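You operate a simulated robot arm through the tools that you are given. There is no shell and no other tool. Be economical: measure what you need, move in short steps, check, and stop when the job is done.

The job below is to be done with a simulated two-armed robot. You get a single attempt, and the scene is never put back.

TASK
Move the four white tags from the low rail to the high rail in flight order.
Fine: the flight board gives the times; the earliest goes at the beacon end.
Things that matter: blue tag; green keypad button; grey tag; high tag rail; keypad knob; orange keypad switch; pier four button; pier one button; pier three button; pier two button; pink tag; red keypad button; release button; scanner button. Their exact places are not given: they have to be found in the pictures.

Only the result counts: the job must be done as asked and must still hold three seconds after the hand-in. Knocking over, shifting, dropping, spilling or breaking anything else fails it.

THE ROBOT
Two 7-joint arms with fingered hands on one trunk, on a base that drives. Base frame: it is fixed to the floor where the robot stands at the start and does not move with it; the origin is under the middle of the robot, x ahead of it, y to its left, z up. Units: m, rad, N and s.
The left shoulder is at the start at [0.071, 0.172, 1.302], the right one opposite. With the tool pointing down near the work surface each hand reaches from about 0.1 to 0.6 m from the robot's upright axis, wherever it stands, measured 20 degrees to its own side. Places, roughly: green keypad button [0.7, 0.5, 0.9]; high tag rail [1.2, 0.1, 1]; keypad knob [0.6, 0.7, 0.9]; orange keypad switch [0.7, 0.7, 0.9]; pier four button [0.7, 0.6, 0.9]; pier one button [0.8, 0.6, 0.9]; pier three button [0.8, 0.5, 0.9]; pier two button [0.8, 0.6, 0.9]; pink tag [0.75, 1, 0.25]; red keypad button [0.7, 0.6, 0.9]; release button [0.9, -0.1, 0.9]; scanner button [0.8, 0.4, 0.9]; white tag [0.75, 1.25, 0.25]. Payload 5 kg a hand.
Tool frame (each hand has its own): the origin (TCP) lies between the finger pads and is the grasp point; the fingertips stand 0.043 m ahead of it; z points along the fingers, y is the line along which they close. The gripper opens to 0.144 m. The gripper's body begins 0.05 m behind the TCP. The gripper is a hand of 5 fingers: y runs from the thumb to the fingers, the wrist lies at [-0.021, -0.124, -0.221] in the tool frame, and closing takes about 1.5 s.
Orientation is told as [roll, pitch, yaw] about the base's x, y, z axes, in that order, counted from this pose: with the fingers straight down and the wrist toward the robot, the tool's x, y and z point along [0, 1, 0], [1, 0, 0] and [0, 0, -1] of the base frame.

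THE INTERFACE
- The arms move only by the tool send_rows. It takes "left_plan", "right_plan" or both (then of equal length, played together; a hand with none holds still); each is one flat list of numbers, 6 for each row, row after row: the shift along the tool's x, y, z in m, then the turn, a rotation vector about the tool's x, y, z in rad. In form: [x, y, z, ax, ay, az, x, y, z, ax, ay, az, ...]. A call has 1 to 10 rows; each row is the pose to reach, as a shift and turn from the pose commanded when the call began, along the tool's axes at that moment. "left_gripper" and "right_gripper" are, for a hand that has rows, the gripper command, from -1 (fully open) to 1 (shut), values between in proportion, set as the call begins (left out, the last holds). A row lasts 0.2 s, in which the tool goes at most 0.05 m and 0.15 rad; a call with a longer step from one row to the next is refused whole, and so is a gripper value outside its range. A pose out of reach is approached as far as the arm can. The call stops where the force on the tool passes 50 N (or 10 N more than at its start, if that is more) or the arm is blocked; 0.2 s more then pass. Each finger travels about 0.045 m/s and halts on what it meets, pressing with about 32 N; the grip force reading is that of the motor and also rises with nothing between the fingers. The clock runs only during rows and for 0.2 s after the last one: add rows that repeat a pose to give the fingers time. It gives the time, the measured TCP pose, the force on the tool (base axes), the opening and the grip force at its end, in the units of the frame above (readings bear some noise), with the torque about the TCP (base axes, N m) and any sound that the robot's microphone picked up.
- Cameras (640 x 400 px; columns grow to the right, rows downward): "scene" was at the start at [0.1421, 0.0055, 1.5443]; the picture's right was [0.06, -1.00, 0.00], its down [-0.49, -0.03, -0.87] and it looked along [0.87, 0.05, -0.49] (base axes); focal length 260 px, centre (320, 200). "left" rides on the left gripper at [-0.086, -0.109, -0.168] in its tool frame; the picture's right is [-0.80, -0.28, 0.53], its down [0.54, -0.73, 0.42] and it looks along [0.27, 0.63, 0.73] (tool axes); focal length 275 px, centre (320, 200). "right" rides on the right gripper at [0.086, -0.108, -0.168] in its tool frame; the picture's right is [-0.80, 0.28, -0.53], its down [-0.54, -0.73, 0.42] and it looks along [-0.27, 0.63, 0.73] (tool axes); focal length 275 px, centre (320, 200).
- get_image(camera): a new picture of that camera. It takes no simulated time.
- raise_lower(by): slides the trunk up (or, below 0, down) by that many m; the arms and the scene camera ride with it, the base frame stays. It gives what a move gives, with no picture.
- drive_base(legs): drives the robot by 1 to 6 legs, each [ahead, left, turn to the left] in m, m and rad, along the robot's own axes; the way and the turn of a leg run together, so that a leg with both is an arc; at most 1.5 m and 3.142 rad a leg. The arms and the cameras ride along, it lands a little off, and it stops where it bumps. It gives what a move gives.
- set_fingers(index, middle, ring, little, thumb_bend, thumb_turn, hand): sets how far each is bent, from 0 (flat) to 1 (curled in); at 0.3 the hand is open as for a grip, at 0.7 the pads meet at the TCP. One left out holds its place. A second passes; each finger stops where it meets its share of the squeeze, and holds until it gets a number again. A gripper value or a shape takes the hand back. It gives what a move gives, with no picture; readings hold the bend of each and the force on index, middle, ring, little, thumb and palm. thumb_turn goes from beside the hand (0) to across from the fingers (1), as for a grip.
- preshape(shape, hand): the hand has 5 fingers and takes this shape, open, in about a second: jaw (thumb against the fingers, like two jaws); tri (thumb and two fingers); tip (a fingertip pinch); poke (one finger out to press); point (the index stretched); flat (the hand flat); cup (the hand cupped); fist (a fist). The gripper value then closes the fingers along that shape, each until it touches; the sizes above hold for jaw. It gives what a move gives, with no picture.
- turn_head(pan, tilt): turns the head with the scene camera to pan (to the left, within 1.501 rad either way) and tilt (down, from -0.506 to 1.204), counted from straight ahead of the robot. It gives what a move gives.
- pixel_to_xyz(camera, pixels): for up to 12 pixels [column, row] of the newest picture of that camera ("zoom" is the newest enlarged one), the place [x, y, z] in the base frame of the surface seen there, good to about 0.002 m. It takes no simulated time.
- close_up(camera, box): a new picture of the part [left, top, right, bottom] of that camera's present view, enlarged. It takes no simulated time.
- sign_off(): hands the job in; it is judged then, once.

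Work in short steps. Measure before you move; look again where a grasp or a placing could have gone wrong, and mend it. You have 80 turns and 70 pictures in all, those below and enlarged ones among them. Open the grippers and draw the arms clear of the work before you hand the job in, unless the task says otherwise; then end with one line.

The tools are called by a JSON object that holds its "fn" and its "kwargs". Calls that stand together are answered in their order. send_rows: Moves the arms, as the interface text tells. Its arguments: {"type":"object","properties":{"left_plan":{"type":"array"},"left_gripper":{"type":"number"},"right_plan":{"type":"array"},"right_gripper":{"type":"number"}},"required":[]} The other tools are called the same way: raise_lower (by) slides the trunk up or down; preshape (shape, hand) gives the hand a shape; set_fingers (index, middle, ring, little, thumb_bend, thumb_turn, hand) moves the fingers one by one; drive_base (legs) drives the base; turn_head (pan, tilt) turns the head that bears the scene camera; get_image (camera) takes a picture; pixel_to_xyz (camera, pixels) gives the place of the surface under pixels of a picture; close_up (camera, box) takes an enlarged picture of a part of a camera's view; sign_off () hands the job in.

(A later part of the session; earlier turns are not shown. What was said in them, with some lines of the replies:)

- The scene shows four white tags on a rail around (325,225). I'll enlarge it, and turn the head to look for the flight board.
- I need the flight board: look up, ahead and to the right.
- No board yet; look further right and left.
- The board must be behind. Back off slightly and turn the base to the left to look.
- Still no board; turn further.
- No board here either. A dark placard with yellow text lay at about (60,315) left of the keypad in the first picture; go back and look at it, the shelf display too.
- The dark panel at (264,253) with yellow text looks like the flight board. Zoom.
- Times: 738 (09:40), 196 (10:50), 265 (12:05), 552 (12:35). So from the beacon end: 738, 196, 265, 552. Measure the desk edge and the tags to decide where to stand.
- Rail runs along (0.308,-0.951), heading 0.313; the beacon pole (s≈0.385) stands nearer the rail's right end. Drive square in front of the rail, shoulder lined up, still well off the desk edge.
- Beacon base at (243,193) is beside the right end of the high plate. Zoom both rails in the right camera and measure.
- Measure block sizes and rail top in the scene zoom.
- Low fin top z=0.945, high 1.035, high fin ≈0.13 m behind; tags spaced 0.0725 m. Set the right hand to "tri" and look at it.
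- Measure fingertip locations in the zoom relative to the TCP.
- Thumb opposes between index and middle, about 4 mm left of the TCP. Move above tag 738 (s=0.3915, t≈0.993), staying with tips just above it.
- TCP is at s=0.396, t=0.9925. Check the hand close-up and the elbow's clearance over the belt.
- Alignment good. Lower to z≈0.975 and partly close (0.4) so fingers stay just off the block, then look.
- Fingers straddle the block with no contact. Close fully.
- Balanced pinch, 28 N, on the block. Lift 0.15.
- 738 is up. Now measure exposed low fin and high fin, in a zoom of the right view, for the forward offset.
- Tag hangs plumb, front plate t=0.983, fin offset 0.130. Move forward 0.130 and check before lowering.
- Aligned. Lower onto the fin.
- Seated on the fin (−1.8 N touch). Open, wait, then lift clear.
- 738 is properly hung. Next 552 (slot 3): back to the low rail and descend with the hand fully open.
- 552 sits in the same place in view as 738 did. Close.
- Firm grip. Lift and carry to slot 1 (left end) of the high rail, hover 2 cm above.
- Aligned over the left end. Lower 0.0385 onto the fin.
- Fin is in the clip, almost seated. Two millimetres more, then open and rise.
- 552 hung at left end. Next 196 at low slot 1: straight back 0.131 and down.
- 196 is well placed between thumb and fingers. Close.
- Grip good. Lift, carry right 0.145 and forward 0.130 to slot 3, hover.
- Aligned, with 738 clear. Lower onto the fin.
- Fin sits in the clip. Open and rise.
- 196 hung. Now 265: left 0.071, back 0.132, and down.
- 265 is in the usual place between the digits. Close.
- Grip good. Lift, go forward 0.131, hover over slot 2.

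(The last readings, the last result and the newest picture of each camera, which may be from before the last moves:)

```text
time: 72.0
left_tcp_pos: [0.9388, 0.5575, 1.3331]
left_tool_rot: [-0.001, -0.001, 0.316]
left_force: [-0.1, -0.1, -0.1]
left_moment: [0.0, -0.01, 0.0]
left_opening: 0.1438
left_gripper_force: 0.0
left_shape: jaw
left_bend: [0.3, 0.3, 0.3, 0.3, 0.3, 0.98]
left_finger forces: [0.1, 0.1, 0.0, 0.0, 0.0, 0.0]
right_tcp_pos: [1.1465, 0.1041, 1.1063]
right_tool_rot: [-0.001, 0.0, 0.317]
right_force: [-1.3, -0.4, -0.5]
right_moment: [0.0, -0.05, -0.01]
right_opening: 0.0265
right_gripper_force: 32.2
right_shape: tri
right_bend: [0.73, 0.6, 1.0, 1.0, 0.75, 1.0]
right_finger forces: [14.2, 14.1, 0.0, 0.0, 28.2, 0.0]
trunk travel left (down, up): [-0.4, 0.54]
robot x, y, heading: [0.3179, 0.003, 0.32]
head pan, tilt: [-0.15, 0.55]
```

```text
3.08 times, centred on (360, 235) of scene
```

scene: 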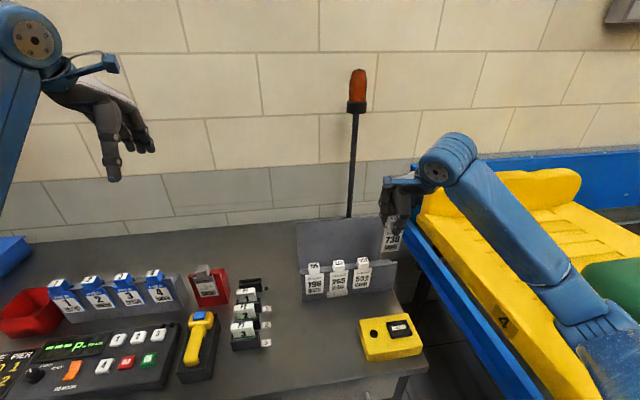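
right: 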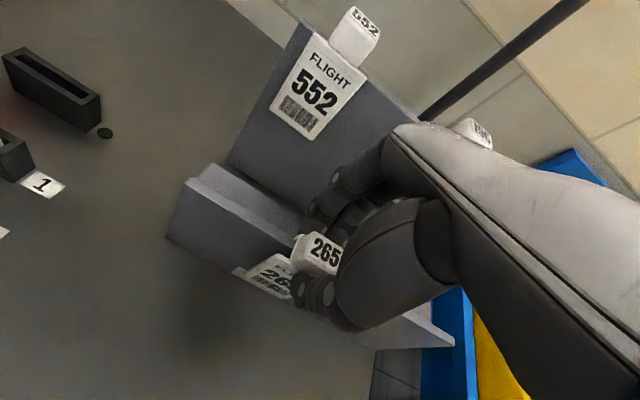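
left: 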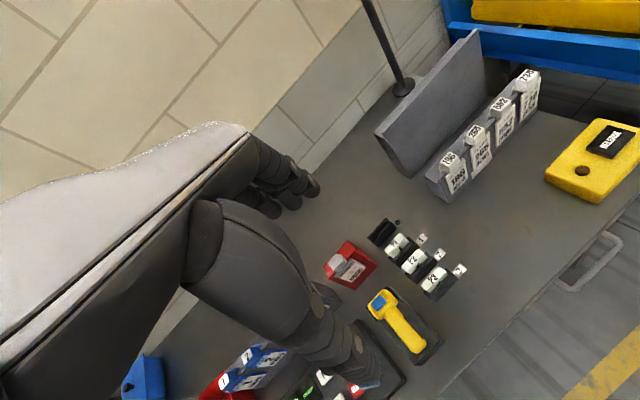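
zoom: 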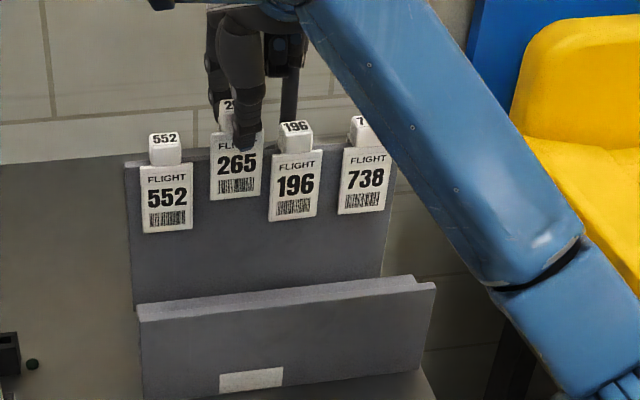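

The gap to 196 is tighter than to 552; shift 4.5 mm left, then lower.

{"fn": "send_rows", "kwargs": {"right_plan": [0.0045, 0, 0, 0, 0, 0, 0.0045, 0, 0.012, 0, 0, 0, 0.0045, 0, 0.024, 0, 0, 0, 0.0045, 0, 0.032, 0, 0, 0, 0.0045, 0, 0.0395, 0, 0, 0, 0.0045, 0, 0.0395, 0, 0, 0]}}

{"fn": "close_up", "kwargs": {"camera": "right", "box": [180, 130, 380, 310]}}

{"fn": "close_up", "kwargs": {"camera": "scene", "box": [280, 170, 440, 300]}}

```text
time: 73.4
left_tcp_pos: [0.9397, 0.5568, 1.3321]
left_tool_rot: [-0.001, 0.0, 0.316]
left_force: [-0.1, -0.4, -0.9]
left_moment: [-0.01, 0.0, -0.02]
left_opening: 0.1436
left_gripper_force: 0.1
left_shape: jaw
left_bend: [0.3, 0.3, 0.3, 0.3, 0.3, 0.98]
left_finger forces: [0.1, 0.0, 0.0, 0.1, 0.1, 0.0]
right_tcp_pos: [1.144, 0.1095, 1.0654]
right_tool_rot: [-0.001, -0.001, 0.316]
right_force: [-0.7, 0.3, 3.5]
right_moment: [0.01, 0.03, -0.03]
right_opening: 0.0267
right_gripper_force: 31.1
right_shape: tri
right_bend: [0.73, 0.6, 1.0, 1.0, 0.75, 1.0]
right_finger forces: [14.7, 14.2, 0.0, 0.0, 29.0, 0.0]
trunk travel left (down, up): [-0.4, 0.54]
robot x, y, heading: [0.3191, 0.0026, 0.318]
head pan, tilt: [-0.15, 0.55]
```

```text
2.22 times, centred on (280, 220) of right
```

zoom: 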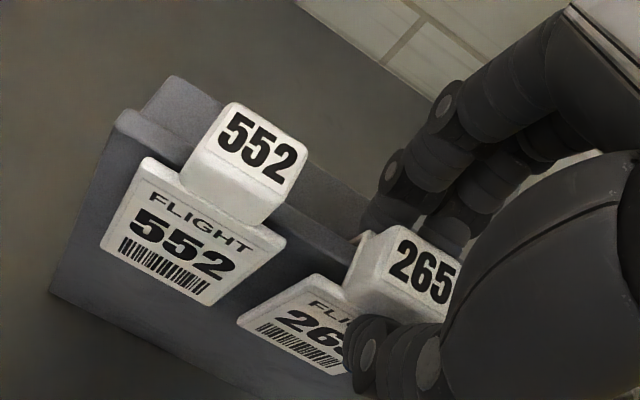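

```text
3.08 times, centred on (360, 235) of scene
```

zoom: 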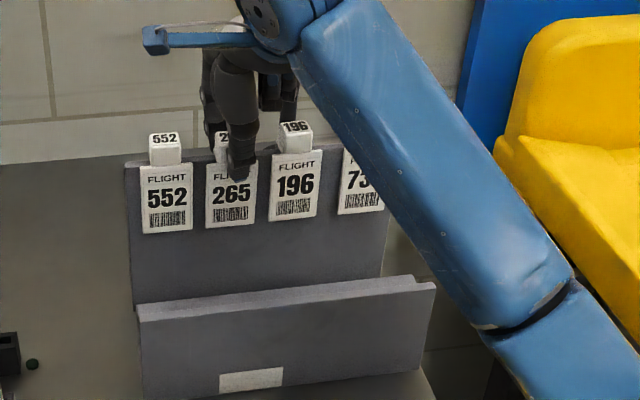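

Seated (3.5 N contact), evenly spaced. Open and rise well clear.

{"fn": "send_rows", "kwargs": {"right_plan": [0, 0, 0, 0, 0, 0, 0, 0, 0, 0, 0, 0, 0, 0, 0, 0, 0, 0, 0, 0, 0, 0, 0, 0, 0, 0, 0, 0, 0, 0, 0, 0, 0, 0, 0, 0, 0, 0, 0, 0, 0, 0, 0, 0, -0.02, 0, 0, 0, 0, 0, -0.06, 0, 0, 0, 0, 0, -0.11, 0, 0, 0], "right_gripper": -0.4}}

{"fn": "send_rows", "kwargs": {"right_plan": [0, 0, -0.05, 0, 0, 0, 0, 0, -0.1, 0, 0, 0, -0.04, -0.02, -0.12, 0, 0, 0, -0.08, -0.04, -0.14, 0, 0, 0, -0.12, -0.06, -0.16, 0, 0, 0, -0.16, -0.08, -0.16, 0, 0, 0, -0.2, -0.1, -0.16, 0, 0, 0], "right_gripper": -1}}

{"fn": "get_image", "kwargs": {"camera": "scene"}}

{"fn": "close_up", "kwargs": {"camera": "scene", "box": [280, 170, 440, 300]}}

```text
time: 75.6
left_tcp_pos: [0.9386, 0.5566, 1.3313]
left_tool_rot: [-0.001, -0.001, 0.316]
left_force: [-0.2, -1.1, 0.6]
left_moment: [0.0, -0.05, -0.03]
left_opening: 0.1437
left_gripper_force: 0.0
left_shape: jaw
left_bend: [0.3, 0.3, 0.3, 0.3, 0.3, 0.98]
left_finger forces: [0.0, 0.0, 0.0, 0.0, 0.0, 0.1]
right_tcp_pos: [1.146, 0.1102, 1.1788]
right_tool_rot: [-0.002, -0.002, 0.318]
right_force: [-0.4, -0.7, -0.6]
right_moment: [-0.01, 0.0, -0.03]
right_opening: 0.1006
right_gripper_force: 0.1
right_shape: tri
right_bend: [0.73, 0.37, 0.99, 0.99, 0.6, 0.99]
right_finger forces: [0.1, 0.0, 0.0, 0.0, 0.0, 0.0]
trunk travel left (down, up): [-0.4, 0.54]
robot x, y, heading: [0.3156, 0.004, 0.31]
head pan, tilt: [-0.15, 0.55]
```

```text
time: 77.2
left_tcp_pos: [0.9388, 0.5546, 1.3321]
left_tool_rot: [0.001, -0.002, 0.316]
left_force: [-0.3, -0.1, 0.7]
left_moment: [0.05, -0.01, 0.04]
left_opening: 0.1438
left_gripper_force: 0.1
left_shape: jaw
left_bend: [0.3, 0.3, 0.3, 0.3, 0.3, 0.98]
left_finger forces: [0.0, 0.0, 0.1, 0.1, 0.0, 0.1]
right_tcp_pos: [1.1117, -0.1133, 1.3348]
right_tool_rot: [0.001, 0.0, 0.314]
right_force: [0.0, -0.9, 0.2]
right_moment: [0.03, -0.02, -0.01]
right_opening: 0.1439
right_gripper_force: 0.1
right_shape: tri
right_bend: [0.3, 0.3, 0.99, 0.99, 0.3, 0.98]
right_finger forces: [0.0, 0.0, 0.0, 0.0, 0.2, 0.0]
trunk travel left (down, up): [-0.4, 0.54]
robot x, y, heading: [0.3176, 0.0044, 0.318]
head pan, tilt: [-0.15, 0.55]
```

```text
14 pictures are left
```

scene: 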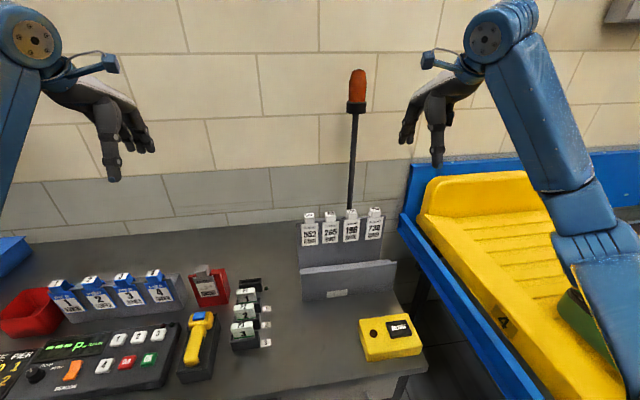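

```text
3.08 times, centred on (360, 235) of scene
```

zoom: 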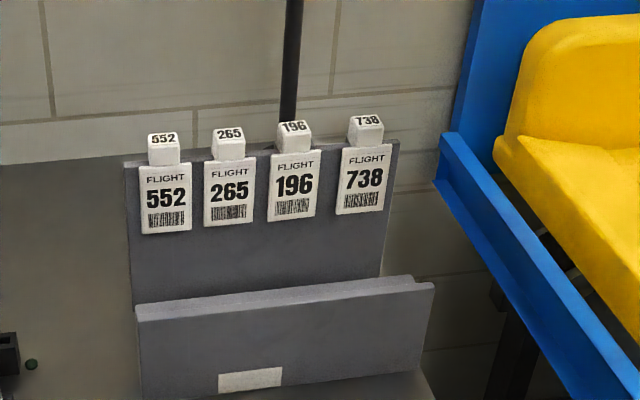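

From the beacon (right) end the high rail now reads 738, 196, 265, 552. All four tags are seated, the rails have not moved, and both hands are open and clear, so I hand in.

{"fn": "sign_off", "kwargs": {}}

```text
The job is handed in.
```

The four white tags hang on the high rail in flight order from the beacon (right) end: 738 (09:40), 196 (10:50), 265 (12:05), 552 (12:35). I saw nothing else moved, and I've handed the job in.
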